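You operate a simulated robot arm through the tools that you are given. There is no shell and no other tool. Be economical: measure what you need, move in short steps, check, and stop when the job is done.

You are at the controls of a simulated two-armed robot. One attempt, no reset.

JOB
Buff both waxed toes on the green mat till they shine.
Fine: use the wooden brush from the top drawer; put it back and shut the drawer; leave the other boots. Set down upright: wooden brush.

The check looks at the end state, three seconds after you hand in, the way a careful person would. Anything else that was tipped, shoved, dropped, spilled or broken makes it a failure.

ROBOT AND FRAMES
Two 7-joint arms with two-finger grippers on one trunk, on a base that drives. Base frame: it is fixed to the floor where the robot stands at the start and does not move with it; the origin is under the middle of the robot, x ahead of it, y to its left, z up. Lengths are in mm, angles in degrees, forces in N, time in s.
The left shoulder is at the start at [60, 123, 945], the right one opposite. With the tool pointing down near the work surface each hand reaches from about 240 to 560 mm from the robot's upright axis, wherever it stands, measured 20 degrees to its own side. Places, roughly: green boot [-500, 2000, 0]; top drawer of the boot rack [800, 100, 700]. Payload 1.47 kg a hand.
The tool frame of a hand sits at the grasp point between the pads (the TCP): z along the fingers, y along the line on which they close. The tips reach 16 mm beyond it. Largest opening 87 mm; the body of the gripper starts 55 mm behind the TCP.
Orientation is told as [roll, pitch, yaw] about the base's x, y, z axes, in that order, counted from this pose: with the fingers straight down and closing along the base's y, the tool's x points along the base's -x, its y along +y and its z along -z.

CONTROLS
- The arms move only by the tool play_rows. It takes "left_plan", "right_plan" or both (then of equal length, played together; a hand with none holds still); each is a list of rows, each a list of 3 entries, a list of its own where there are three numbers: the shift along the tool's x, y, z in mm, then the turn, a rotation vector about the tool's x, y, z in rad, then the closure, from 0 (fully open) to 1 (shut). In form: [[[tx, ty, tz], [wx, wy, wz], fingers], ...]. A call has 1 to 10 rows; each row shifts and turns the commanded pose from where the row before left it, along the tool's axes as they then stand. Rows are played at 5 a second. More than 50 mm and 8.6 degrees between two rows, or a gripper value outside its range, and nothing of the call is played. A pose out of reach is approached as far as the arm can. The call stops where the force on the tool passes 40 N (or 10 N more than at its start, if that is more) or the arm is blocked; 0.2 s more then pass. Each finger travels about 153 mm/s and halts on what it meets, pressing with about 28 N; the grip force reading is that of the motor and also rises with nothing between the fingers. The clock runs only during rows and for 0.2 s after the last one: add rows that do not move to give the fingers time. It gives the time, the measured TCP pose, the force on the tool (base axes), the opening and the grip force at its end, in the units of the frame above (readings bear some noise), with the torque about the TCP (base axes, N m) and any sound that the robot's microphone picked up.
- Cameras (640 x 400 px; columns grow to the right, rows downward): "scene" is now at [31.4, -68.6, 1493.3]; the picture's right is [-0.95, -0.31, 0.00], its down [-0.25, 0.77, -0.59] and it looks along [0.18, -0.56, -0.81] (base axes); focal length 214 px, centre (320, 200). "left" rides on the left gripper at [73, -12, -90] in its tool frame; the picture's right is [0.16, 0.99, 0.00], its down [-0.72, 0.12, -0.68] and it looks along [-0.67, 0.11, 0.73] (tool axes); focal length 247 px, centre (320, 200). "right" rides on the right gripper at [73, 12, -90] in its tool frame; the picture's right is [-0.16, 0.99, 0.00], its down [-0.72, -0.12, -0.68] and it looks along [-0.67, -0.11, 0.73] (tool axes); focal length 247 px, centre (320, 200). There is no depth. A picture from a camera that has moved, and an enlarged one, comes with that camera's place and axes in the base frame and with its lens.
- get_image(camera): a new picture of that camera. The clock stands still meanwhile.
- slide_trunk(by): slides the trunk up (or, below 0, down) by that many mm; the arms and the scene camera ride with it, the base frame stays. It gives what a move gives, with no picture.
- drive_base(legs): drives the robot by 1 to 6 legs, each [ahead, left, turn to the left] in mm, mm and degrees, along the robot's own axes; the way and the turn of a leg run together, so that a leg with both is an arc; at most 1500 mm and 180 degrees a leg. The arms and the cameras ride along, it lands a little off, and it stops where it bumps. It gives what a move gives.
- turn_head(pan, tilt): turns the head with the scene camera to pan (to the left, within 120 degrees either way) and tilt (down, from -29 to 69), counted from straight ahead of the robot. It gives what a move gives.
- zoom(camera, box): a new picture of the part [left, top, right, bottom] of that camera's present view, enlarged. The clock stands still meanwhile.
- hand_in(): hands the job in; it is judged then, once.

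Go step by step. Nothing tells you exact positions but the pictures and the camera data: compare them with the known pose of the tool, close in by small moves and look again before you grip or let go. The budget is 120 turns and 100 pictures, counting those below and the enlarged ones. Unless the task says otherwise, let go and move clear before handing in.

The tools are called after "Request:" as name(argument=value, ...) on one line, values as JSON. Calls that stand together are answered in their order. play_rows: Moves the arms, as the interface text tells. Its arguments: {"type":"object","properties":{"left_plan":{"type":"array","items":{"type":"array"}},"right_plan":{"type":"array","items":{"type":"array"}}},"required":[]} The other tools are called the same way: slide_trunk (by) slides the trunk up or down; drive_base (legs) drives the base; turn_head (pan, tilt) turns the head that bears the scene camera; get_image (camera) takes a picture; zoom (camera, box) takes an enlarged picture of a part of a camera's view; hand_in () hands the job in.

At the start:

```text
clock: 0.0
left_position: [462.0, -56.4, 1223.6]
left_tcp_rot: [0.0, 0.1, 0.0]
left_wrist_force: [0.5, 0.0, 0.5]
left_ft_torque: [-0.02, -0.04, -0.02]
left_width: 87.2
left_grip_force: 0.1
right_position: [434.8, -473.1, 1227.8]
right_tcp_rot: [0.1, -0.1, -0.1]
right_wrist_force: [-0.7, -0.1, -0.6]
right_ft_torque: [0.01, 0.0, -0.02]
right_width: 87.0
right_grip_force: 0.0
trunk travel left (down, up): [-100.0, 130.0]
robot x, y, heading: [-1.6, -0.7, 0.1]
head pan, tilt: [-72.1, 53.9]
```

scene: 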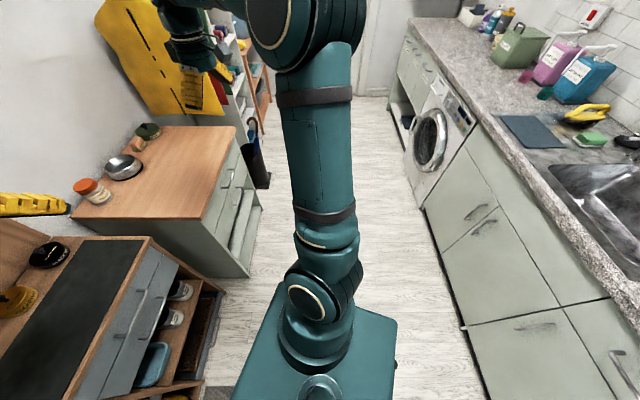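
right: 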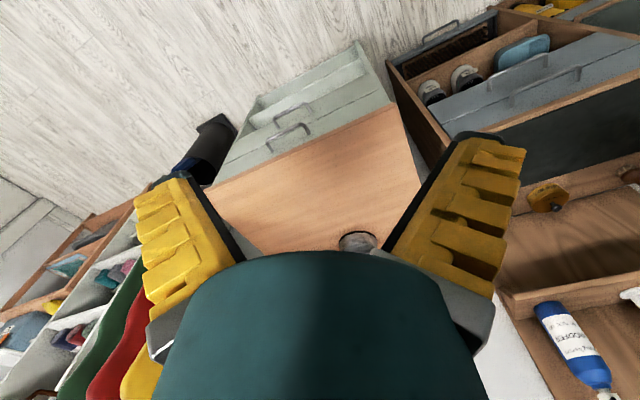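
left: 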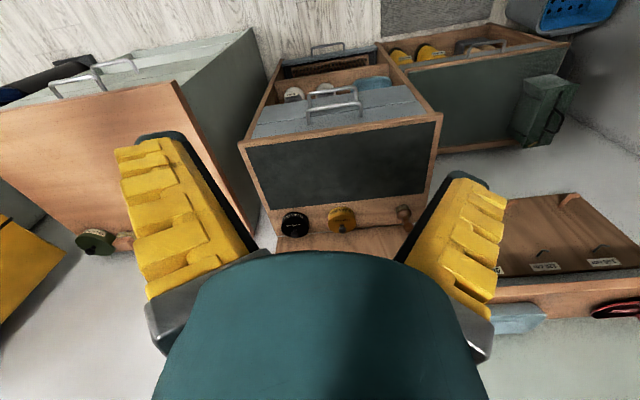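

The scene camera looks to the right; the boot rack stands ahead. I turn the head forward to see the rack and its top.

Request:
turn_head(pan=0, tilt=45)

Request:
get_image(camera="scene")

Request:
turn_head(pan=90, tilt=35)

Request:
get_image(camera="scene")

```text
clock: 1.4
left_position: [461.0, -56.8, 1223.9]
left_tcp_rot: [0.0, -0.1, -0.1]
left_wrist_force: [-0.1, 0.0, 0.3]
left_ft_torque: [-0.02, -0.01, -0.01]
left_width: 87.2
left_grip_force: 0.1
right_position: [435.0, -473.9, 1228.2]
right_tcp_rot: [0.0, 0.0, 0.0]
right_wrist_force: [0.7, -0.6, 0.3]
right_ft_torque: [0.0, 0.0, 0.01]
right_width: 86.9
right_grip_force: 0.1
trunk travel left (down, up): [-100.0, 130.0]
robot x, y, heading: [-2.7, 0.7, 0.1]
head pan, tilt: [0.0, 45.0]
```

```text
96 pictures are left
camera scene: at [90.2, 1.1, 1505.3], right [0.0, -1.0, 0.0], down [-0.71, 0.0, -0.71], along [0.71, 0.0, -0.71], focal length 214 px, centre (320, 200)
```

scene: 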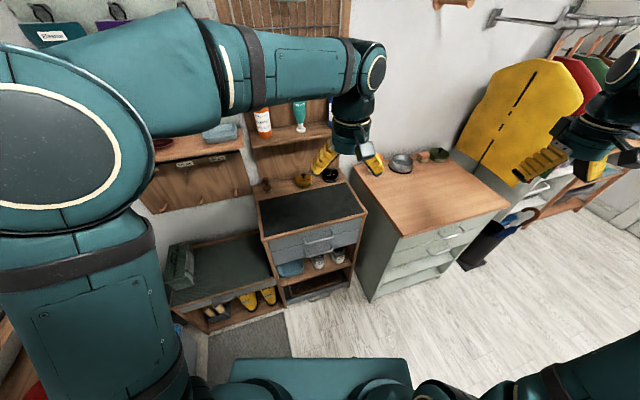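

```text
clock: 3.1
left_position: [461.8, -56.7, 1223.3]
left_tcp_rot: [0.0, 0.0, 0.0]
left_wrist_force: [-0.1, -0.1, 0.7]
left_ft_torque: [0.02, -0.03, 0.0]
left_width: 87.2
left_grip_force: 0.1
right_position: [434.5, -474.5, 1227.5]
right_tcp_rot: [0.0, 0.0, -0.1]
right_wrist_force: [0.3, 0.6, -0.2]
right_ft_torque: [0.01, -0.03, 0.0]
right_width: 87.1
right_grip_force: 0.1
trunk travel left (down, up): [-100.0, 130.0]
robot x, y, heading: [-0.0, -0.8, 0.1]
head pan, tilt: [90.0, 35.0]
```

```text
95 pictures are left
camera scene: at [8.9, 89.2, 1520.1], right [1.0, 0.0, 0.0], down [0.0, -0.57, -0.82], along [0.0, 0.82, -0.57], focal length 214 px, centre (320, 200)
```

scene: 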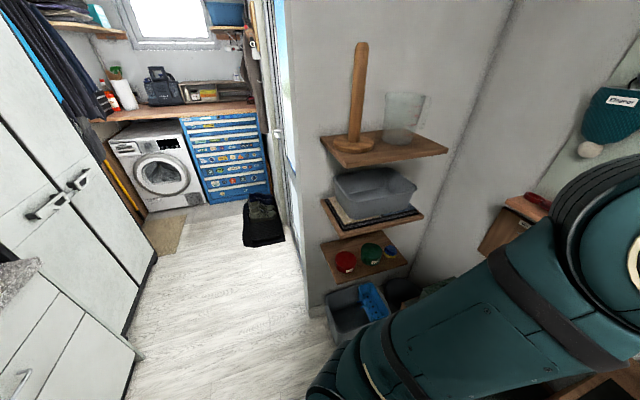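

The green boot is far off to the left by the door; the boot rack with its handle is straight ahead. I look closer at both.

Request:
zoom(camera="scene", box=[180, 150, 340, 250])

Request:
zoom(camera="left", box=[220, 20, 460, 250])

Request:
turn_head(pan=10, tilt=55)

Request:
get_image(camera="scene")

```text
4.00 times, centred on (260, 200) of scene
camera zoom: at [8.9, 89.2, 1520.1], right [1.0, 0.0, 0.0], down [0.0, -0.57, -0.82], along [0.0, 0.82, -0.57], focal length 858 px, centre (560, 200)
```

zoom: 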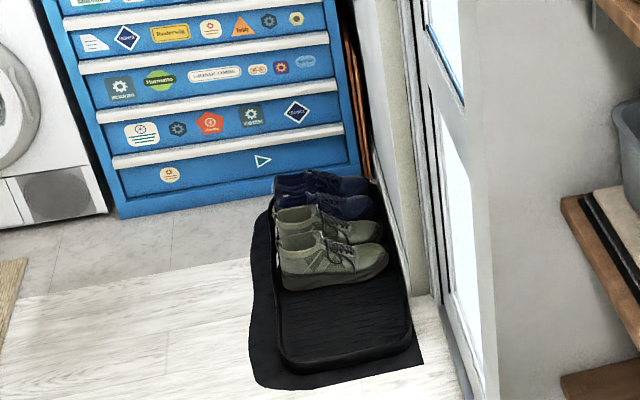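

```text
1.74 times, centred on (340, 135) of left
camera zoom: at [388.0, -69.5, 1313.3], right [-0.16, 0.99, 0.0], down [0.72, 0.12, 0.68], along [0.67, 0.11, -0.73], focal length 430 px, centre (285, 313)
```

zoom: 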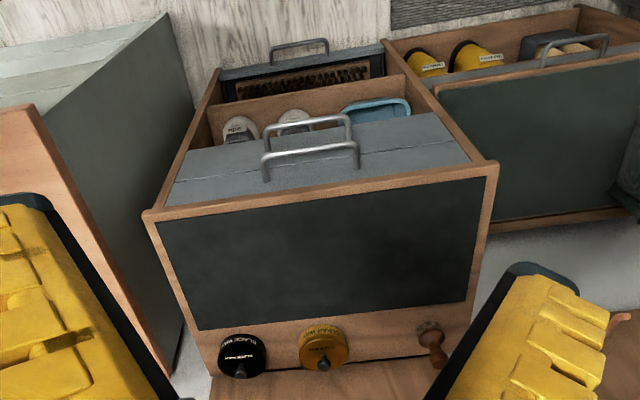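

```text
clock: 4.6
left_position: [462.6, -55.6, 1224.3]
left_tcp_rot: [0.0, 0.0, 0.0]
left_wrist_force: [-0.9, 0.3, -0.4]
left_ft_torque: [-0.03, 0.0, 0.02]
left_width: 87.0
left_grip_force: 0.0
right_position: [435.4, -474.9, 1227.3]
right_tcp_rot: [0.0, 0.0, 0.0]
right_wrist_force: [0.3, 0.3, -0.3]
right_ft_torque: [-0.04, 0.0, 0.02]
right_width: 87.1
right_grip_force: 0.0
trunk travel left (down, up): [-100.0, 130.0]
robot x, y, heading: [2.8, 2.6, 0.1]
head pan, tilt: [10.0, 55.0]
```

```text
92 pictures are left
camera scene: at [79.9, 13.7, 1491.9], right [0.17, -0.98, 0.0], down [-0.81, -0.14, -0.57], along [0.56, 0.1, -0.82], focal length 214 px, centre (320, 200)
```

scene: 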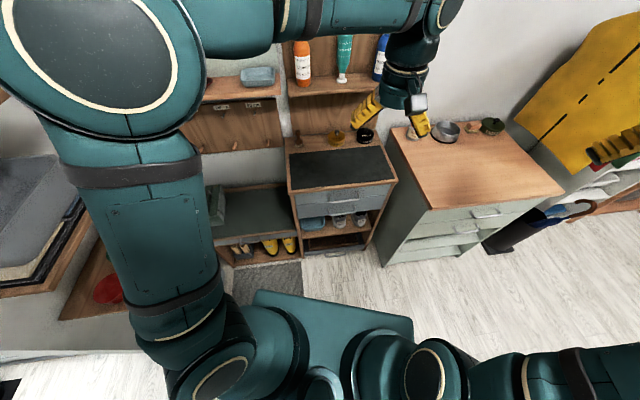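

The rack has two drawers with handles; no green mat with waxed boots yet in view. I look further around for it.

Request:
turn_head(pan=60, tilt=55)

Request:
get_image(camera="scene")

Request:
turn_head(pan=118, tilt=45)

Request:
get_image(camera="scene")

Request:
turn_head(pan=-118, tilt=40)

Request:
get_image(camera="scene")

```text
clock: 5.8
left_position: [460.8, -57.9, 1223.5]
left_tcp_rot: [-0.1, 0.0, 0.0]
left_wrist_force: [0.2, 0.5, 0.0]
left_ft_torque: [0.01, -0.01, 0.01]
left_width: 87.1
left_grip_force: 0.2
right_position: [435.4, -473.5, 1229.0]
right_tcp_rot: [-0.1, 0.1, 0.0]
right_wrist_force: [-0.7, -0.3, -0.4]
right_ft_torque: [-0.02, -0.01, 0.0]
right_width: 87.2
right_grip_force: 0.1
trunk travel left (down, up): [-100.0, 130.0]
robot x, y, heading: [-3.0, -1.7, 0.2]
head pan, tilt: [60.0, 55.0]
```

```text
91 pictures are left
camera scene: at [45.0, 63.5, 1491.8], right [0.87, -0.5, 0.0], down [-0.41, -0.71, -0.57], along [0.29, 0.5, -0.82], focal length 214 px, centre (320, 200)
```

scene: 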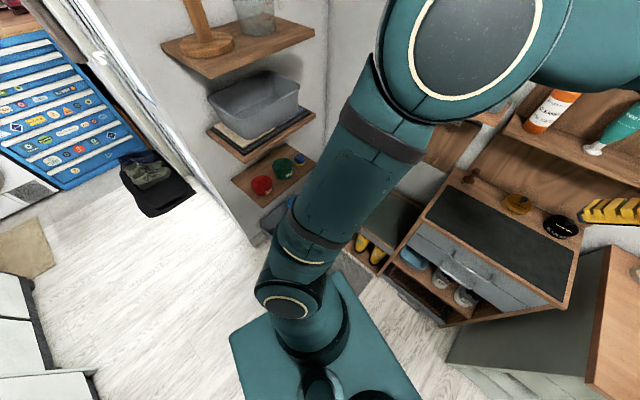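

```text
clock: 7.1
left_position: [460.8, -56.9, 1222.5]
left_tcp_rot: [0.0, 0.0, 0.0]
left_wrist_force: [0.0, 0.2, -0.2]
left_ft_torque: [-0.01, -0.01, 0.01]
left_width: 87.5
left_grip_force: 0.1
right_position: [435.5, -473.4, 1227.6]
right_tcp_rot: [0.0, 0.1, 0.0]
right_wrist_force: [0.8, 0.8, 0.4]
right_ft_torque: [0.01, -0.01, 0.01]
right_width: 86.9
right_grip_force: 0.0
trunk travel left (down, up): [-100.0, 130.0]
robot x, y, heading: [-2.5, -3.3, -0.0]
head pan, tilt: [118.0, 45.0]
```

```text
90 pictures are left
camera scene: at [-29.2, 72.9, 1505.3], right [0.88, 0.47, 0.0], down [0.33, -0.62, -0.71], along [-0.33, 0.62, -0.71], focal length 214 px, centre (320, 200)
```

scene: 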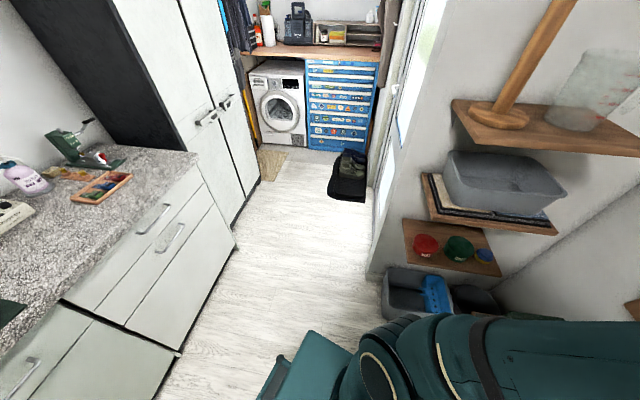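

```text
clock: 10.4
left_position: [461.9, -57.3, 1224.2]
left_tcp_rot: [-0.1, 0.0, 0.0]
left_wrist_force: [0.3, 0.0, 1.1]
left_ft_torque: [-0.02, 0.02, -0.02]
left_width: 86.9
left_grip_force: 0.0
right_position: [435.2, -474.1, 1228.0]
right_tcp_rot: [0.0, 0.0, 0.0]
right_wrist_force: [0.1, -0.5, -0.3]
right_ft_torque: [-0.02, -0.01, 0.01]
right_width: 87.0
right_grip_force: 0.1
trunk travel left (down, up): [-100.0, 130.0]
robot x, y, heading: [1.4, -1.1, 0.2]
head pan, tilt: [-118.0, 40.0]
```

```text
89 pictures are left
camera scene: at [-31.0, -74.0, 1512.5], right [-0.88, 0.47, 0.0], down [0.3, 0.57, -0.77], along [-0.36, -0.68, -0.64], focal length 214 px, centre (320, 200)
```

scene: 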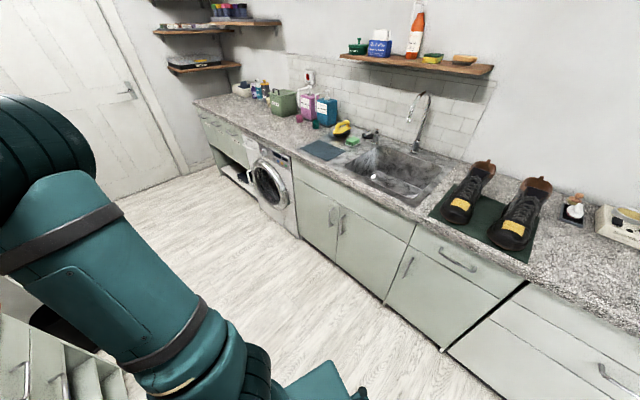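

The waxed boots stand on a green mat on the counter behind the robot. I take a close look at them.

Request:
zoom(camera="scene", box=[400, 140, 560, 270])

```text
3.08 times, centred on (480, 205) of scene
camera zoom: at [-31.0, -74.0, 1512.5], right [-0.88, 0.47, 0.0], down [0.3, 0.57, -0.77], along [-0.36, -0.68, -0.64], focal length 660 px, centre (-172, 185)
```

zoom: 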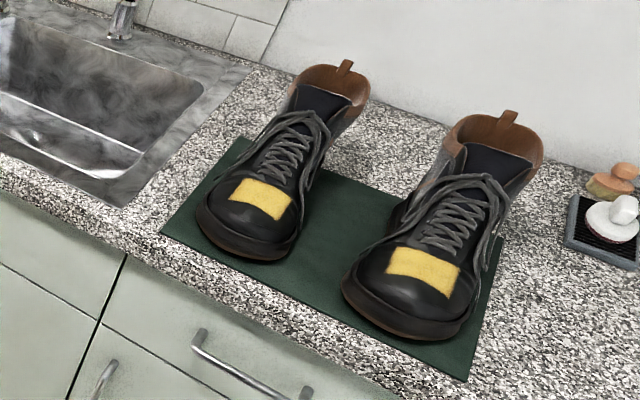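

The boots (toes toward me) sit around x≈-800, y≈-365 and -205; the rack's front is turned about 17° to me, with its top at z≈830. I turn the base square to the rack and look at the drawer front.

Request:
drive_base(legs=[[0, 0, 16.8]])

Request:
turn_head(pan=-10, tilt=50)

Request:
get_image(camera="scene")

Request:
zoom(camera="scene", box=[240, 130, 440, 260])

```text
clock: 11.8
left_position: [458.6, 77.3, 1222.9]
left_tcp_rot: [0.0, -0.1, 16.6]
left_wrist_force: [0.2, -0.7, -1.0]
left_ft_torque: [-0.01, -0.04, -0.01]
left_width: 86.9
left_grip_force: 0.1
right_position: [553.1, -329.0, 1228.3]
right_tcp_rot: [0.0, 0.1, 16.7]
right_wrist_force: [-0.4, -1.1, -0.2]
right_ft_torque: [0.02, 0.01, 0.01]
right_width: 86.8
right_grip_force: 0.1
trunk travel left (down, up): [-100.0, 130.0]
robot x, y, heading: [4.3, 2.5, 16.8]
head pan, tilt: [-118.0, 40.0]
```

```text
clock: 13.6
left_position: [458.6, 77.7, 1223.0]
left_tcp_rot: [0.0, 0.0, 16.7]
left_wrist_force: [-0.4, -0.2, 0.8]
left_ft_torque: [0.02, -0.02, 0.02]
left_width: 87.0
left_grip_force: 0.0
right_position: [552.6, -329.8, 1226.8]
right_tcp_rot: [-0.1, 0.0, 16.6]
right_wrist_force: [-0.1, 0.0, -0.2]
right_ft_torque: [0.0, 0.0, 0.0]
right_width: 86.8
right_grip_force: 0.0
trunk travel left (down, up): [-100.0, 130.0]
robot x, y, heading: [-1.2, -2.0, 16.7]
head pan, tilt: [-10.0, 50.0]
```

```text
87 pictures are left
camera scene: at [85.0, 12.8, 1498.4], right [0.12, -0.99, 0.0], down [-0.76, -0.09, -0.64], along [0.64, 0.07, -0.77], focal length 214 px, centre (320, 200)
```

scene: 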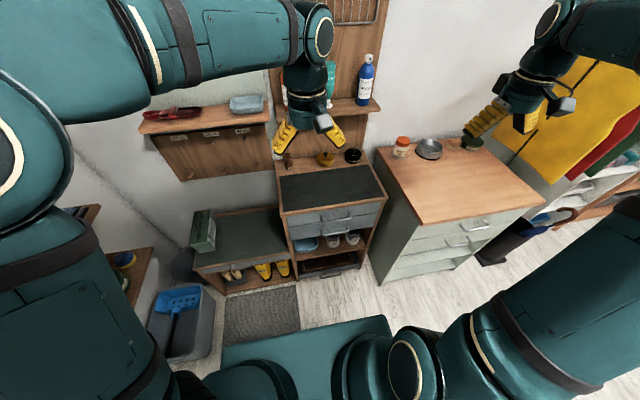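

```text
3.08 times, centred on (340, 195) of scene
camera zoom: at [85.0, 12.8, 1498.4], right [0.12, -0.99, 0.0], down [-0.76, -0.09, -0.64], along [0.64, 0.07, -0.77], focal length 660 px, centre (258, 215)
```

zoom: 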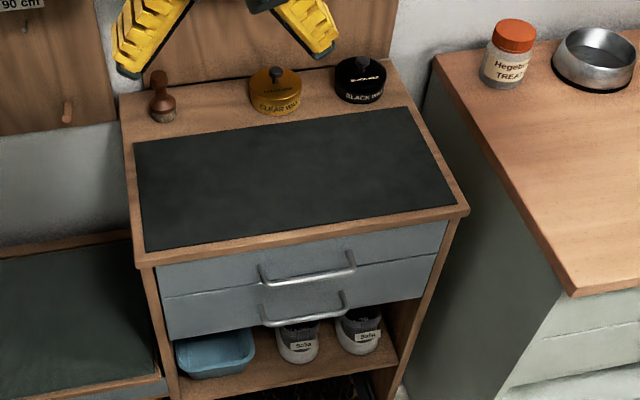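

The top drawer's handle bar is at about (580, 2, 785), roughly 120 long, protruding ~30. I move the left arm out to the left and turn the right hand by 90° so its fingers can close vertically on the bar.

Request:
play_rows(left_plan=[[[0, 40, 0], [0, 0, 0], 0], [[0, 40, 0], [0, 0, 0], 0], [[0, 40, 0], [0, 0, 0], 0], [[0, 40, 0], [0, 0, 0], 0], [[0, 30, 0], [0, 0, 0], 0], [[0, 0, 0], [0, 0, 0], 0], [[0, 0, 0], [0, 0, 0], 0], [[0, 0, 0], [0, 0, 0], 0], [[0, 0, 0], [0, 0, 0], 0], [[0, 0, 0], [0, 0, 0], 0]], right_plan=[[[20, 0, 0], [0, 0, 0.15], 0], [[20, 0, 0], [0, 0, 0.15], 0], [[20, 0, 0], [0, 0, 0.15], 0], [[0, 0, 0], [0, 0, 0.15], 0], [[0, 0, 0], [0, 0, 0.15], 0], [[0, 0, 0], [0, 0, 0.15], 0], [[0, 0, 0], [0, 0, 0.15], 0], [[0, 0, 0], [0, 0, 0.15], 0], [[0, 0, 0], [0, 0, 0.15], 0], [[0, 0, 0], [0, 0, 0.15], 0]])

```text
clock: 15.8
left_position: [402.0, 259.7, 1224.1]
left_tcp_rot: [0.0, 0.0, 16.6]
left_wrist_force: [0.8, 1.0, 0.5]
left_ft_torque: [-0.01, 0.0, -0.01]
left_width: 86.8
left_grip_force: 0.1
right_position: [494.4, -337.5, 1228.2]
right_tcp_rot: [0.0, 0.1, -69.3]
right_wrist_force: [0.8, 0.4, -0.3]
right_ft_torque: [0.0, -0.01, -0.04]
right_width: 87.1
right_grip_force: 0.1
trunk travel left (down, up): [-100.0, 130.0]
robot x, y, heading: [4.4, -2.1, 16.7]
head pan, tilt: [-10.0, 50.0]
```

The wrist allows that turn. I bring the right hand over toward the handle's line and lower.

Request:
play_rows(right_plan=[[[40, 0, 20], [0, 0, 0.056], 0], [[40, 0, 40], [0, 0, 0], 0], [[40, 0, 40], [0, 0, 0], 0], [[40, 0, 40], [0, 0, 0], 0], [[40, 0, 40], [0, 0, 0], 0], [[40, 0, 40], [0, 0, 0], 0], [[40, 0, 40], [0, 0, 0], 0]])

Request:
play_rows(right_plan=[[[3, 0, 0], [-0.15, 0, 0], 0], [[3, 0, 0], [-0.15, 0, 0], 0], [[3, 0, 0], [-0.15, 0, 0], 0], [[3, 0, 0], [-0.15, 0, 0], 0], [[3, 0, 0], [-0.15, 0, 0], 0], [[0, 0, 0], [-0.15, 0, 0], 0], [[0, 0, 0], [-0.15, 0, 0], 0], [[0, 0, 0], [-0.15, 0, 0], 0], [[0, 0, 0], [-0.15, 0, 0], 0], [[0, 0, 0], [-0.15, 0, 0], 0]])

Request:
get_image(camera="scene")

Request:
get_image(camera="right")

```text
refused: row 2 steps farther than a row can; nothing moved
```

```text
clock: 18.0
left_position: [402.6, 258.8, 1222.1]
left_tcp_rot: [0.1, 0.0, 16.5]
left_wrist_force: [0.8, 0.0, 0.2]
left_ft_torque: [0.05, 0.03, 0.01]
left_width: 87.1
left_grip_force: 0.0
right_position: [490.2, -325.9, 1226.3]
right_tcp_rot: [85.9, 0.1, -69.4]
right_wrist_force: [0.3, -0.6, 0.3]
right_ft_torque: [0.0, -0.02, 0.08]
right_width: 87.0
right_grip_force: 0.0
trunk travel left (down, up): [-100.0, 130.0]
robot x, y, heading: [-2.5, -1.0, 16.4]
head pan, tilt: [-10.0, 50.0]
```

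```text
85 pictures are left
camera scene: at [85.4, 11.6, 1498.3], right [0.12, -0.99, 0.0], down [-0.76, -0.09, -0.64], along [0.64, 0.07, -0.77], focal length 214 px, centre (320, 200)
```

scene: 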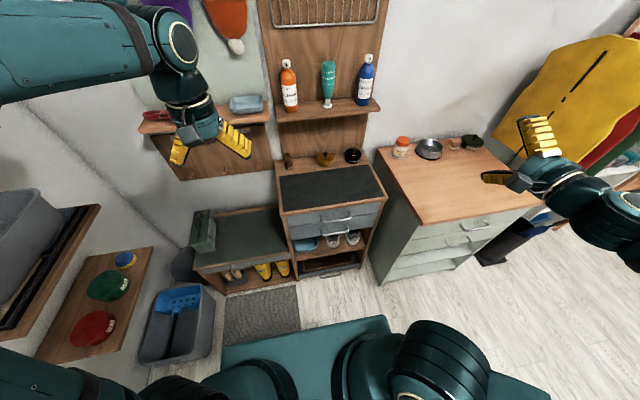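

```text
84 pictures are left
camera right: at [381.0, -287.0, 1245.6], right [0.12, -0.12, 0.98], down [-0.39, -0.92, -0.07], along [0.91, -0.37, -0.16], focal length 247 px, centre (320, 200)
```

right: 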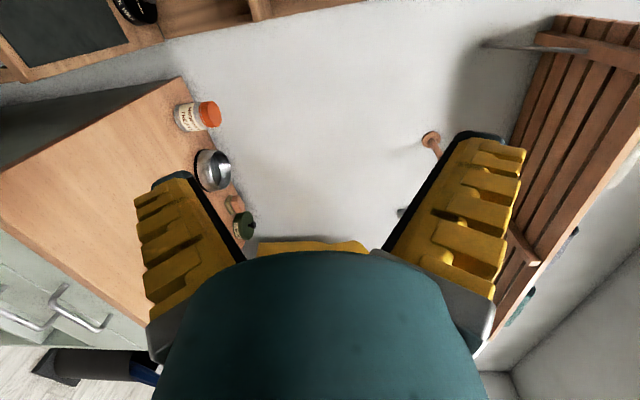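

The hand now points forward with fingers closing vertically. I bring it left and down in front of the handle.

Request:
play_rows(right_plan=[[[0, 0, 0], [-0.071, -0.054, 0], 0], [[32, -36, 0], [0, 0, 0], 0], [[32, -36, 0], [0, 0, 0], 0], [[32, -36, 0], [0, 0, 0], 0], [[32, -36, 0], [0, 0, 0], 0], [[32, -36, 0], [0, 0, 0], 0], [[32, -36, 0], [0, 0, 0], 0], [[32, -36, 0], [0, 0, 0], 0], [[32, -36, 0], [0, 0, 0], 0], [[30, -36, 0], [0, 0, 0], 0]])

Request:
play_rows(right_plan=[[[0, -40, 20], [0, 0, 0], 0], [[0, -40, 20], [0, 0, 0], 0], [[0, -37, 20], [0, 0, 0], 0]])

Request:
get_image(camera="right")

Request:
zoom(camera="scene", box=[240, 130, 440, 260])

```text
clock: 20.2
left_position: [403.0, 261.1, 1222.9]
left_tcp_rot: [0.0, 0.0, 16.6]
left_wrist_force: [-0.2, -0.7, -0.1]
left_ft_torque: [0.0, 0.03, 0.01]
left_width: 87.1
left_grip_force: 0.0
right_position: [500.1, -124.0, 900.0]
right_tcp_rot: [90.1, -0.1, -72.4]
right_wrist_force: [0.4, 0.6, 0.1]
right_ft_torque: [0.0, -0.01, 0.0]
right_width: 86.8
right_grip_force: 0.1
right hand out of reach, approached as far as the arm can: row 3, 4, 5, 6, 7, 8
trunk travel left (down, up): [-100.0, 130.0]
robot x, y, heading: [5.7, 1.5, 16.6]
head pan, tilt: [-10.0, 50.0]
```

```text
clock: 21.0
left_position: [402.0, 259.6, 1221.8]
left_tcp_rot: [0.0, 0.0, 16.8]
left_wrist_force: [-0.6, 0.9, 0.0]
left_ft_torque: [0.0, -0.02, -0.02]
left_width: 87.2
left_grip_force: 0.2
right_position: [562.7, -107.9, 788.6]
right_tcp_rot: [89.9, -0.1, -72.2]
right_wrist_force: [-0.1, 0.0, 0.7]
right_ft_torque: [-0.02, -0.02, -0.03]
right_width: 87.1
right_grip_force: 0.1
right hand out of reach, approached as far as the arm can: row 3
trunk travel left (down, up): [-100.0, 130.0]
robot x, y, heading: [-1.4, -1.5, 16.9]
head pan, tilt: [-10.0, 50.0]
```

```text
83 pictures are left
camera right: at [455.8, -65.7, 800.2], right [0.05, -0.15, 0.99], down [-0.43, -0.9, -0.11], along [0.9, -0.42, -0.11], focal length 247 px, centre (320, 200)
```

right: 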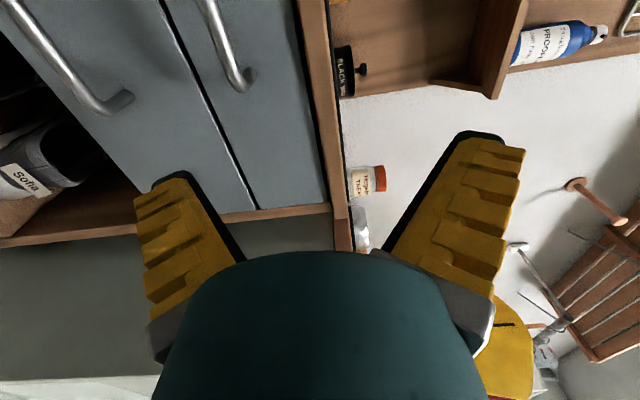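

```text
3.08 times, centred on (340, 195) of scene
camera zoom: at [85.6, 13.0, 1498.3], right [0.12, -0.99, 0.0], down [-0.76, -0.09, -0.64], along [0.64, 0.07, -0.77], focal length 660 px, centre (258, 215)
```

zoom: 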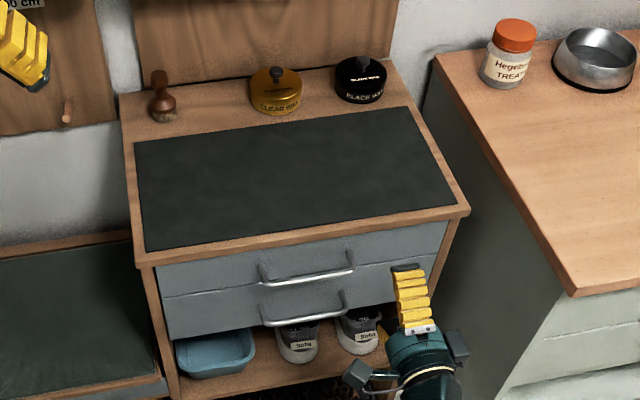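

The hand reaches no further left, so I drive the base 100 mm left; comparing views, the bar lies lower and deeper than guessed (z≈745). I then look again.

Request:
drive_base(legs=[[0, 110, 2]])

Request:
get_image(camera="right")

Request:
zoom(camera="scene", box=[260, 130, 460, 260])

```text
clock: 22.7
left_position: [359.0, 381.3, 1221.8]
left_tcp_rot: [-0.1, 0.0, 18.7]
left_wrist_force: [-0.2, 0.5, 0.2]
left_ft_torque: [-0.03, -0.02, 0.02]
left_width: 86.8
left_grip_force: 0.0
right_position: [532.5, 16.6, 788.0]
right_tcp_rot: [89.9, 0.0, -70.4]
right_wrist_force: [0.0, 0.5, 0.3]
right_ft_torque: [-0.01, -0.01, 0.03]
right_width: 86.7
right_grip_force: 0.1
trunk travel left (down, up): [-100.0, 130.0]
robot x, y, heading: [-30.5, 102.8, 18.8]
head pan, tilt: [-10.0, 50.0]
```

```text
81 pictures are left
camera right: at [423.9, 55.9, 800.9], right [0.05, -0.15, 0.99], down [-0.4, -0.91, -0.11], along [0.92, -0.38, -0.11], focal length 247 px, centre (320, 200)
```

right: 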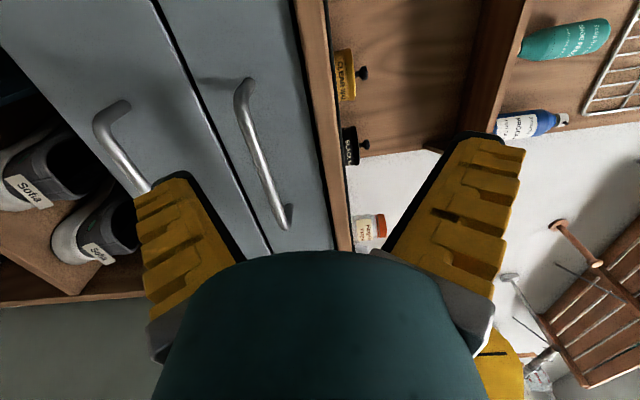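

```text
3.08 times, centred on (360, 195) of scene
camera zoom: at [50.8, 121.5, 1498.4], right [0.15, -0.99, 0.0], down [-0.76, -0.12, -0.64], along [0.64, 0.1, -0.77], focal length 660 px, centre (197, 215)
```

zoom: 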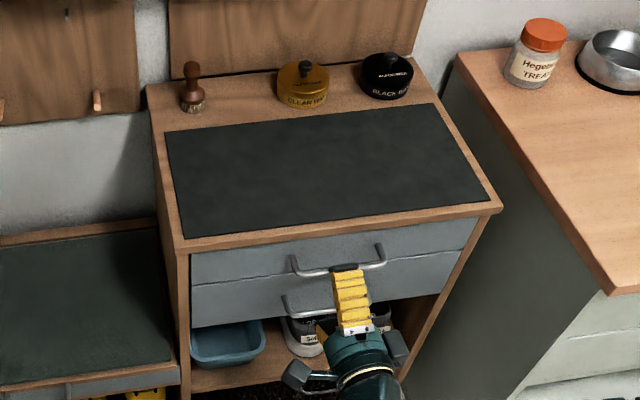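

The bar now triangulates to about (617, 15, 738), 78 mm ahead of the TCP. I lower and approach partway with the fingers half closed.

Request:
play_rows(right_plan=[[[-10, -25, 10], [0, 0, 0], 0.3], [[-10, -25, 10], [0, 0, 0], 0.45], [[0, 0, 20], [0, 0, 0], 0.45]])

Request:
get_image(camera="right")

Request:
zoom(camera="scene", box=[300, 160, 420, 238])

```text
clock: 23.5
left_position: [359.8, 380.3, 1222.5]
left_tcp_rot: [0.0, 0.0, 18.6]
left_wrist_force: [0.5, -0.5, -0.3]
left_ft_torque: [-0.01, 0.02, 0.0]
left_width: 87.0
left_grip_force: 0.2
right_position: [583.6, -0.8, 766.9]
right_tcp_rot: [89.9, 0.0, -70.2]
right_wrist_force: [0.4, 0.8, 0.3]
right_ft_torque: [0.0, -0.01, 0.03]
right_width: 53.2
right_grip_force: 4.1
right hand out of reach, approached as far as the arm can: row 1, 2
trunk travel left (down, up): [-100.0, 130.0]
robot x, y, heading: [-31.4, 104.4, 18.7]
head pan, tilt: [-10.0, 50.0]
```

```text
79 pictures are left
camera right: at [475.1, 38.0, 779.6], right [0.05, -0.15, 0.99], down [-0.4, -0.91, -0.11], along [0.92, -0.39, -0.11], focal length 247 px, centre (320, 200)
```

right: 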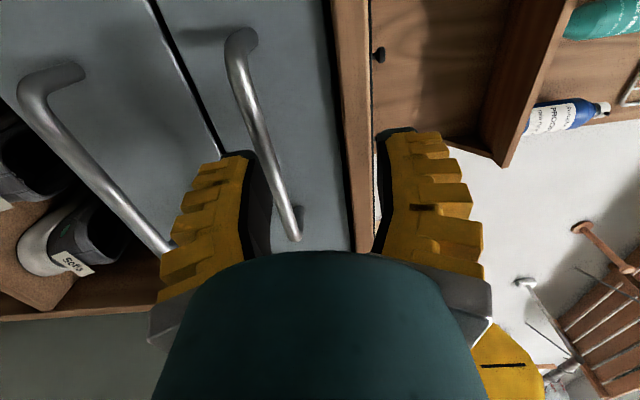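

```text
5.13 times, centred on (360, 199) of scene
camera zoom: at [51.4, 121.3, 1498.3], right [0.15, -0.99, 0.0], down [-0.76, -0.12, -0.64], along [0.64, 0.1, -0.77], focal length 1100 px, centre (115, 205)
```

zoom: 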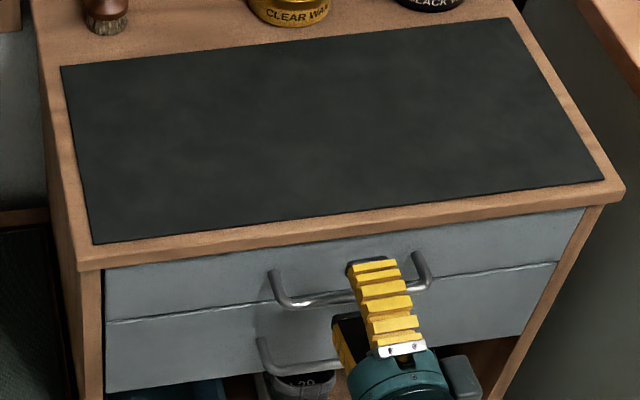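

The hand is above the bar still (z 767 vs ~738). I lower the trunk by 30 mm, which keeps the arm's posture.

Request:
slide_trunk(by=-28)

Request:
get_image(camera="right")

```text
clock: 24.2
left_position: [358.9, 379.9, 1195.1]
left_tcp_rot: [0.0, -0.1, 18.6]
left_wrist_force: [0.4, -0.3, 0.1]
left_ft_torque: [0.01, 0.01, 0.02]
left_width: 86.9
left_grip_force: 0.0
right_position: [582.6, -0.8, 739.2]
right_tcp_rot: [90.1, -0.1, -70.3]
right_wrist_force: [-0.5, 0.2, -0.3]
right_ft_torque: [-0.01, 0.0, 0.01]
right_width: 53.3
right_grip_force: 4.0
trunk travel left (down, up): [-72.0, 158.0]
robot x, y, heading: [-31.9, 105.1, 18.8]
head pan, tilt: [-10.0, 50.0]
```

```text
77 pictures are left
camera right: at [474.5, 38.0, 751.8], right [0.05, -0.15, 0.99], down [-0.4, -0.91, -0.11], along [0.92, -0.38, -0.11], focal length 247 px, centre (320, 200)
```

right: 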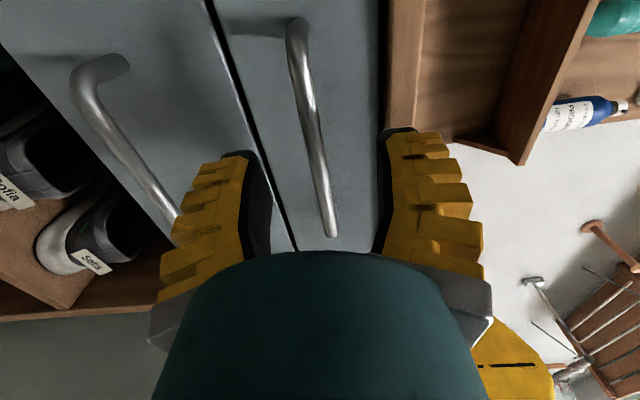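

The bar lies centred between the fingers. I advance about 34 mm and look.

Request:
play_rows(right_plan=[[[0, 0, 12], [0, 0, 0], 0.45], [[0, 0, 12], [0, 0, 0], 0.45], [[0, 0, 10], [0, 0, 0], 0.45]])

Request:
get_image(camera="right")

```text
clock: 25.0
left_position: [359.3, 379.9, 1194.8]
left_tcp_rot: [0.0, 0.0, 18.8]
left_wrist_force: [0.1, 0.7, -0.2]
left_ft_torque: [0.04, 0.02, 0.03]
left_width: 87.0
left_grip_force: 0.1
right_position: [616.1, 11.5, 738.9]
right_tcp_rot: [89.9, -0.1, -70.2]
right_wrist_force: [0.8, 0.0, 0.6]
right_ft_torque: [0.02, -0.01, 0.0]
right_width: 53.2
right_grip_force: 4.2
trunk travel left (down, up): [-72.0, 158.0]
robot x, y, heading: [-31.9, 106.9, 18.6]
head pan, tilt: [-10.0, 50.0]
```

```text
76 pictures are left
camera right: at [507.2, 49.6, 752.3], right [0.05, -0.15, 0.99], down [-0.4, -0.91, -0.11], along [0.92, -0.38, -0.11], focal length 247 px, centre (320, 200)
```

right: 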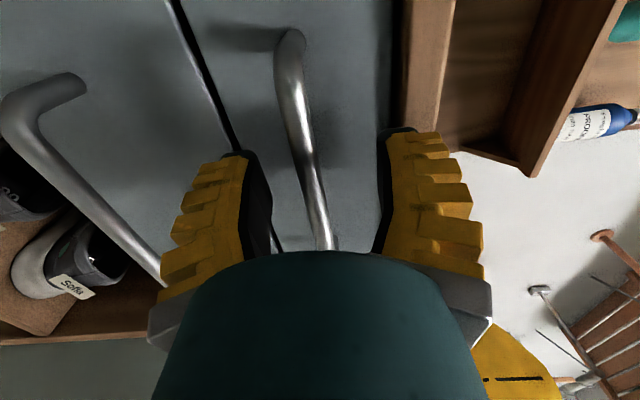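

The bar is between the pads. I close the fingers on it.

Request:
play_rows(right_plan=[[[0, 0, 0], [0, 0, 0], 0.8], [[0, 0, 0], [0, 0, 0], 1], [[0, 0, 0], [0, 0, 0], 1]])

Request:
get_image(camera="right")

```text
clock: 25.8
left_position: [360.5, 379.0, 1193.9]
left_tcp_rot: [0.1, 0.1, 18.7]
left_wrist_force: [-0.5, -0.2, -0.2]
left_ft_torque: [0.02, -0.01, -0.02]
left_width: 87.1
left_grip_force: 0.0
right_position: [614.8, 10.2, 738.3]
right_tcp_rot: [89.6, 0.0, -70.2]
right_wrist_force: [1.8, 2.7, -17.7]
right_ft_torque: [-0.1, -0.11, -0.03]
right_width: 6.0
right_grip_force: 29.2
trunk travel left (down, up): [-72.0, 158.0]
robot x, y, heading: [-33.9, 106.0, 18.6]
head pan, tilt: [-10.0, 50.0]
```

```text
75 pictures are left
camera right: at [507.3, 49.3, 750.3], right [0.06, -0.15, 0.99], down [-0.4, -0.91, -0.11], along [0.92, -0.38, -0.11], focal length 247 px, centre (320, 200)
```

right: 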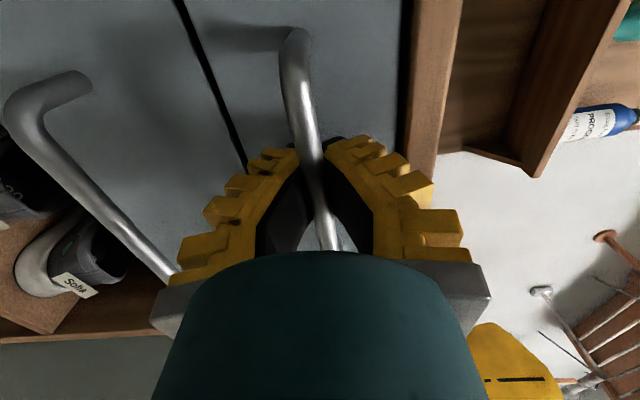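

The bar is gripped. I pull the drawer out by driving straight back in stages.

Request:
drive_base(legs=[[-100, 0, 0]])

Request:
get_image(camera="scene")

```text
clock: 26.9
left_position: [267.9, 347.5, 1195.2]
left_tcp_rot: [0.1, 0.1, 18.6]
left_wrist_force: [0.5, 0.1, 0.2]
left_ft_torque: [0.0, -0.03, 0.0]
left_width: 86.9
left_grip_force: 0.0
right_position: [522.8, -22.3, 740.7]
right_tcp_rot: [90.0, -0.1, -70.3]
right_wrist_force: [0.6, 0.1, -1.9]
right_ft_torque: [-0.01, -0.06, 0.01]
right_width: 0.0
right_grip_force: 28.4
trunk travel left (down, up): [-72.0, 158.0]
robot x, y, heading: [-127.6, 74.5, 18.8]
head pan, tilt: [-10.0, 50.0]
```

```text
74 pictures are left
camera scene: at [-42.6, 89.0, 1470.5], right [0.15, -0.99, 0.0], down [-0.76, -0.11, -0.64], along [0.64, 0.1, -0.77], focal length 214 px, centre (320, 200)
```

scene: 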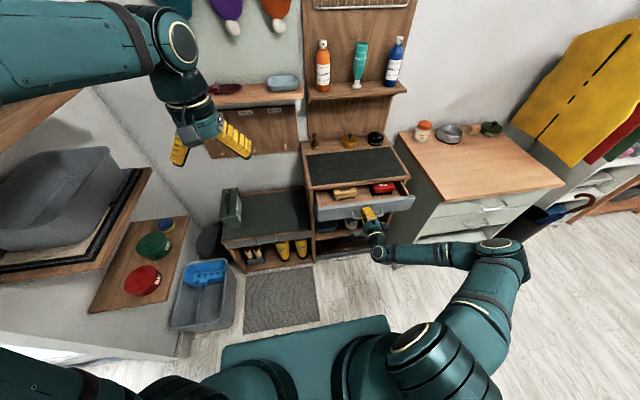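

The drawer came part way before the fingers slipped off the bar; I see brushes and a red item inside. I look closer.

Request:
zoom(camera="scene", box=[290, 140, 430, 231])

Request:
get_image(camera="right")

```text
4.40 times, centred on (360, 186) of scene
camera zoom: at [-42.6, 89.0, 1470.5], right [0.15, -0.99, 0.0], down [-0.76, -0.11, -0.64], along [0.64, 0.1, -0.77], focal length 943 px, centre (144, 264)
```

zoom: 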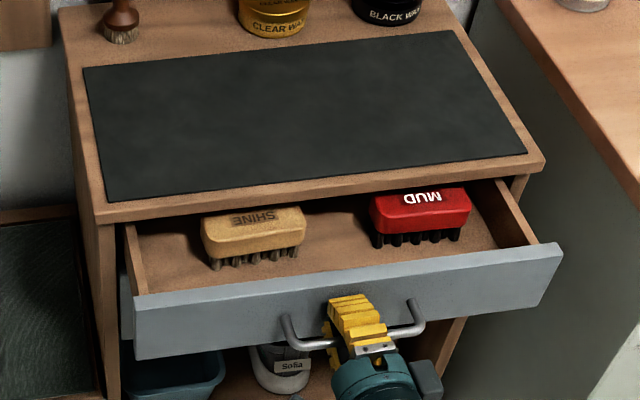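

```text
72 pictures are left
camera right: at [414.2, 17.2, 753.4], right [0.05, -0.15, 0.99], down [-0.4, -0.91, -0.12], along [0.92, -0.39, -0.1], focal length 247 px, centre (320, 200)
```

right: 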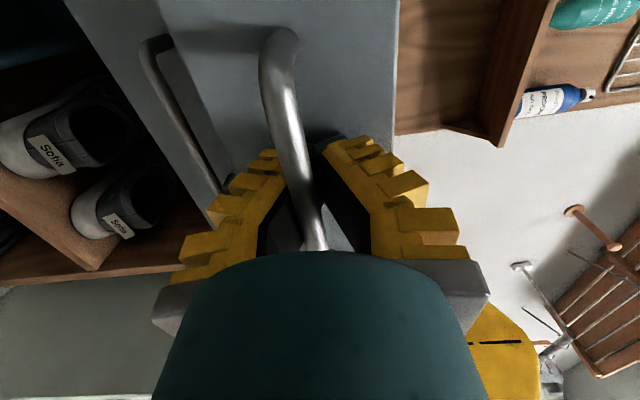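

The bar is still hooked behind the closed fingertips and the drawer is out about 95 mm; the wooden SHINE brush is on its left. I pull another 80 mm.

Request:
drive_base(legs=[[-80, 0, 0]])

Request:
zoom(camera="scene", box=[290, 130, 450, 234])

```text
clock: 28.0
left_position: [189.5, 321.8, 1195.6]
left_tcp_rot: [-0.1, 0.1, 18.6]
left_wrist_force: [-0.8, 0.0, 0.0]
left_ft_torque: [-0.03, -0.05, 0.03]
left_width: 86.9
left_grip_force: 0.1
right_position: [445.3, -48.4, 742.9]
right_tcp_rot: [90.2, -0.1, -70.5]
right_wrist_force: [1.2, 1.5, -2.6]
right_ft_torque: [0.02, -0.04, -0.05]
right_width: 0.1
right_grip_force: 28.0
trunk travel left (down, up): [-72.0, 158.0]
robot x, y, heading: [-201.9, 47.0, 18.7]
head pan, tilt: [-10.0, 50.0]
```

```text
3.85 times, centred on (370, 182) of scene
camera zoom: at [-119.9, 62.7, 1470.5], right [0.15, -0.99, 0.0], down [-0.76, -0.11, -0.64], along [0.64, 0.1, -0.77], focal length 825 px, centre (128, 269)
```

zoom: 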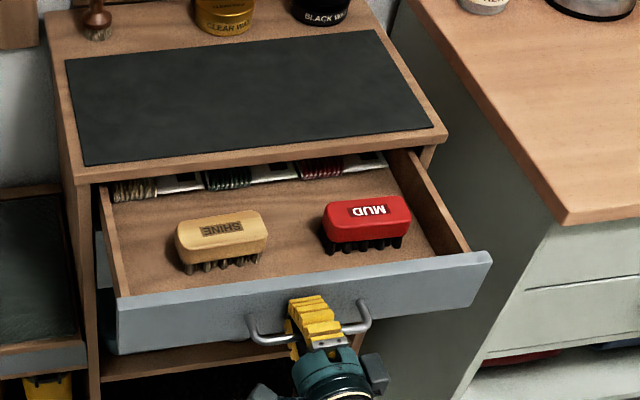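

The wooden brush is in full view, at about (545, 55), long axis across. I let go of the handle, back off and bring the hand back to pointing down above the drawer.

Request:
play_rows(right_plan=[[[0, 0, 0], [0, 0, 0], 0.5], [[0, 0, 0], [0, 0, 0], 0.45], [[0, 0, -20], [0, 0, 0], 0.45], [[0, 0, -30], [0, 0, 0], 0.45], [[0, 0, -30], [0, 0, 0], 0.3], [[0, 45, -10], [0, 0, 0], 0], [[0, 45, 0], [0, 0, 0], 0], [[0, 45, 0], [0, 0, 0], 0], [[0, 45, 0], [0, 0, 0], 0], [[0, 45, 0], [0, 0, 0], 0]])

Request:
play_rows(right_plan=[[[0, 0, 0], [0.15, 0, 0], 0], [[0, 0, 0], [0.15, 0, 0], 0], [[0, 0, 0], [0.15, 0, 0], 0], [[0, 0, 0], [0.15, 0, 0], 0], [[0, 0, 0], [0.15, 0, 0], 0], [[0, 0, 0], [0.15, 0, 0], 0], [[0, 0, 0], [0.15, 0, 0], 0], [[0, 0, 0], [0.15, 0, 0], 0], [[0, 0, 0], [0.15, 0, 0], 0], [[0, 0, 0], [0.15, 0, 0], 0]])

Request:
get_image(camera="scene")

```text
clock: 30.2
left_position: [190.4, 321.1, 1194.7]
left_tcp_rot: [0.0, 0.1, 18.6]
left_wrist_force: [-0.2, 1.0, -0.1]
left_ft_torque: [0.0, 0.03, 0.0]
left_width: 87.0
left_grip_force: 0.1
right_position: [358.4, -81.2, 968.5]
right_tcp_rot: [90.1, -0.2, -70.4]
right_wrist_force: [-0.7, 0.3, -0.3]
right_ft_torque: [0.01, -0.02, -0.02]
right_width: 87.0
right_grip_force: 0.1
trunk travel left (down, up): [-72.0, 158.0]
robot x, y, heading: [-203.1, 51.3, 18.9]
head pan, tilt: [-10.0, 50.0]
```

```text
clock: 32.4
left_position: [190.9, 321.2, 1195.2]
left_tcp_rot: [0.0, 0.0, 18.6]
left_wrist_force: [0.1, 0.5, -0.1]
left_ft_torque: [0.01, -0.01, 0.02]
left_width: 86.9
left_grip_force: 0.1
right_position: [360.8, -78.2, 966.6]
right_tcp_rot: [4.0, -0.1, -70.4]
right_wrist_force: [0.5, -0.2, -0.5]
right_ft_torque: [0.0, -0.01, 0.02]
right_width: 87.1
right_grip_force: 0.0
trunk travel left (down, up): [-72.0, 158.0]
robot x, y, heading: [-204.5, 49.3, 18.3]
head pan, tilt: [-10.0, 50.0]
```

```text
70 pictures are left
camera scene: at [-118.6, 63.2, 1470.3], right [0.15, -0.99, 0.0], down [-0.76, -0.11, -0.64], along [0.64, 0.1, -0.77], focal length 214 px, centre (320, 200)
```

scene: 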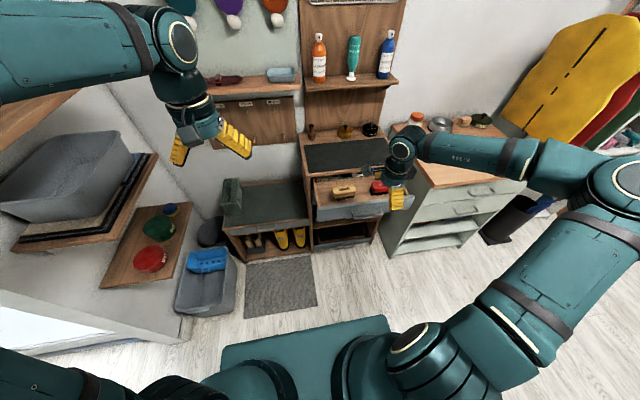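

I drive forward over the open drawer (hand well above it) to bring the brush into comfortable reach.

Request:
drive_base(legs=[[220, -40, 0.5]])

Request:
play_rows(right_plan=[[[40, 0, 0], [0.07, 0, 0], 0], [[35, 0, 0], [0, 0, 0], 0], [[35, 0, 0], [0, 0, 0], 0]])

Request:
get_image(camera="right")

Request:
zoom(camera="scene", box=[250, 120, 450, 250])

```text
clock: 34.1
left_position: [411.3, 360.0, 1195.9]
left_tcp_rot: [0.1, 0.0, 19.1]
left_wrist_force: [-0.3, 0.1, -0.6]
left_ft_torque: [0.0, 0.03, 0.0]
left_width: 86.9
left_grip_force: 0.0
right_position: [585.5, -38.5, 967.1]
right_tcp_rot: [4.2, -0.1, -69.8]
right_wrist_force: [0.7, -0.6, -0.1]
right_ft_torque: [-0.02, 0.03, 0.02]
right_width: 87.0
right_grip_force: 0.0
trunk travel left (down, up): [-72.0, 158.0]
robot x, y, heading: [20.3, 83.1, 19.1]
head pan, tilt: [-10.0, 50.0]
```

```text
clock: 34.9
left_position: [410.9, 361.1, 1194.6]
left_tcp_rot: [0.0, 0.0, 19.1]
left_wrist_force: [0.0, -0.6, -0.3]
left_ft_torque: [0.02, 0.0, -0.01]
left_width: 87.0
left_grip_force: 0.0
right_position: [550.2, 67.6, 970.2]
right_tcp_rot: [0.2, -0.1, -69.9]
right_wrist_force: [-0.9, -0.2, -0.1]
right_ft_torque: [0.02, -0.01, 0.0]
right_width: 86.9
right_grip_force: 0.0
trunk travel left (down, up): [-72.0, 158.0]
robot x, y, heading: [22.3, 84.2, 19.1]
head pan, tilt: [-10.0, 50.0]
```

```text
69 pictures are left
camera right: at [535.7, 140.4, 1059.3], right [0.98, 0.19, 0.0], down [0.14, -0.72, 0.68], along [0.13, -0.67, -0.73], focal length 247 px, centre (320, 200)
```

right: 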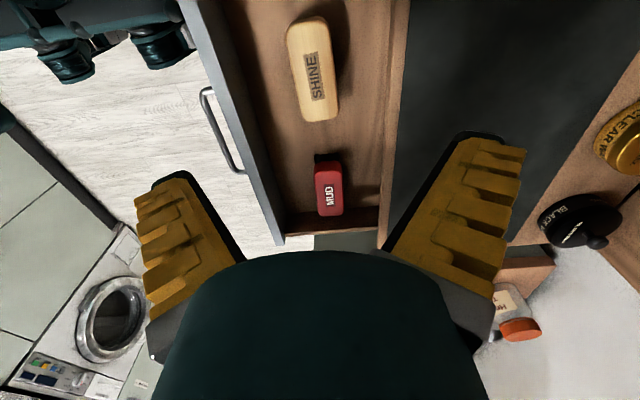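

```text
3.08 times, centred on (350, 185) of scene
camera zoom: at [104.9, 99.3, 1470.2], right [0.16, -0.99, 0.0], down [-0.76, -0.12, -0.64], along [0.63, 0.1, -0.77], focal length 660 px, centre (228, 246)
```

zoom: 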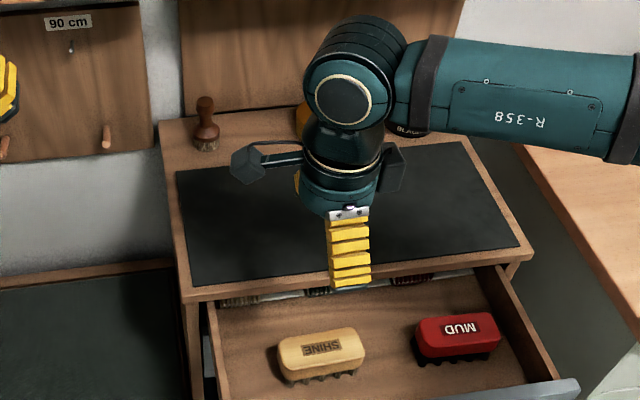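

The brush top triangulates to (544, 54, 762), lying along the hand's width just as I need. I centre and lower over it, stopping short to check.

Request:
play_rows(right_plan=[[[-10, -9, 30], [0, 0, 0], 0], [[0, 0, 45], [0, 0, 0], 0], [[0, 0, 45], [0, 0, 0], 0], [[0, 0, 40], [0, 0, 0], 0]])

Request:
get_image(camera="right")

Request:
zoom(camera="scene", box=[270, 150, 430, 254])

```text
clock: 35.9
left_position: [410.8, 359.9, 1194.8]
left_tcp_rot: [0.0, -0.1, 19.0]
left_wrist_force: [0.0, -0.3, 1.0]
left_ft_torque: [0.01, 0.01, 0.01]
left_width: 87.1
left_grip_force: 0.0
right_position: [543.0, 55.0, 806.0]
right_tcp_rot: [0.1, -0.1, -69.9]
right_wrist_force: [0.4, -0.6, -0.2]
right_ft_torque: [0.02, 0.0, 0.0]
right_width: 87.1
right_grip_force: 0.1
trunk travel left (down, up): [-72.0, 158.0]
robot x, y, heading: [17.4, 79.9, 19.2]
head pan, tilt: [-10.0, 50.0]
```

```text
67 pictures are left
camera right: at [528.8, 127.3, 894.9], right [0.98, 0.19, 0.0], down [0.14, -0.72, 0.68], along [0.13, -0.67, -0.73], focal length 247 px, centre (320, 200)
```

right: 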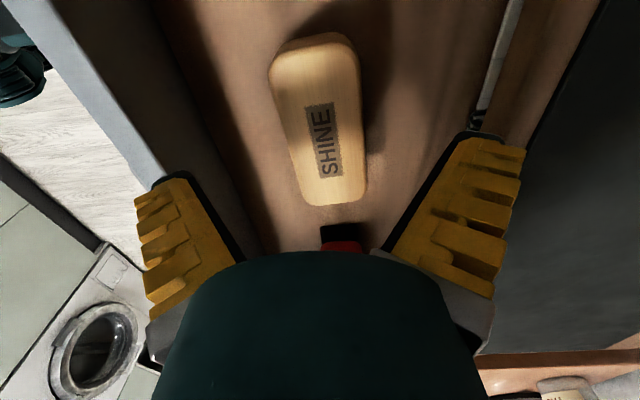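

```text
3.85 times, centred on (350, 202) of scene
camera zoom: at [104.5, 98.8, 1470.3], right [0.16, -0.99, 0.0], down [-0.76, -0.12, -0.64], along [0.63, 0.1, -0.77], focal length 825 px, centre (205, 192)
```

zoom: 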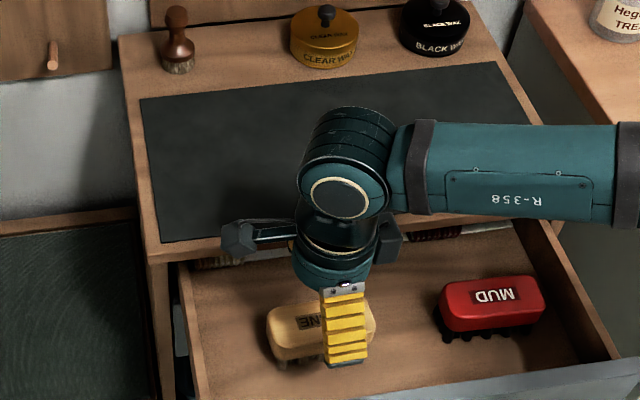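

The hand is centred over the brush. I lower to grip height at z≈756 and close gently.

Request:
play_rows(right_plan=[[[0, 0, 25], [0, 0, 0], 0], [[0, 0, 25], [0, 0, 0], 0], [[0, 0, 0], [0, 0, 0], 0]])

Request:
get_image(camera="right")

Request:
zoom(camera="scene", box=[270, 150, 430, 254])

```text
clock: 36.7
left_position: [410.0, 359.9, 1194.2]
left_tcp_rot: [0.0, 0.0, 19.1]
left_wrist_force: [-0.5, -0.7, -0.2]
left_ft_torque: [-0.03, 0.0, -0.01]
left_width: 87.0
left_grip_force: 0.1
right_position: [542.4, 52.6, 754.6]
right_tcp_rot: [0.1, -0.2, -69.9]
right_wrist_force: [0.5, -0.5, 0.0]
right_ft_torque: [0.0, 0.0, 0.02]
right_width: 86.8
right_grip_force: 0.0
trunk travel left (down, up): [-72.0, 158.0]
robot x, y, heading: [22.0, 84.5, 19.2]
head pan, tilt: [-10.0, 50.0]
```

```text
65 pictures are left
camera right: at [527.7, 126.0, 844.4], right [0.98, 0.19, 0.0], down [0.14, -0.72, 0.68], along [0.13, -0.67, -0.73], focal length 247 px, centre (320, 200)
```

right: 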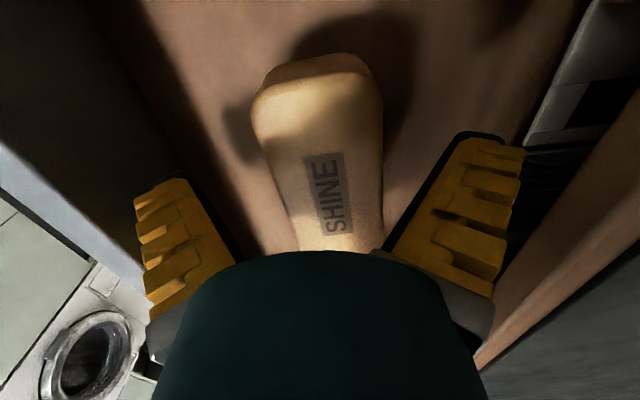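

```text
3.85 times, centred on (350, 202) of scene
camera zoom: at [104.0, 98.9, 1470.4], right [0.16, -0.99, 0.0], down [-0.76, -0.12, -0.64], along [0.63, 0.1, -0.77], focal length 825 px, centre (205, 192)
```

zoom: 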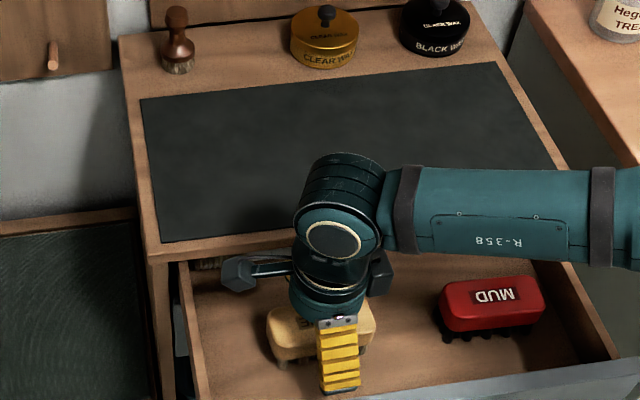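

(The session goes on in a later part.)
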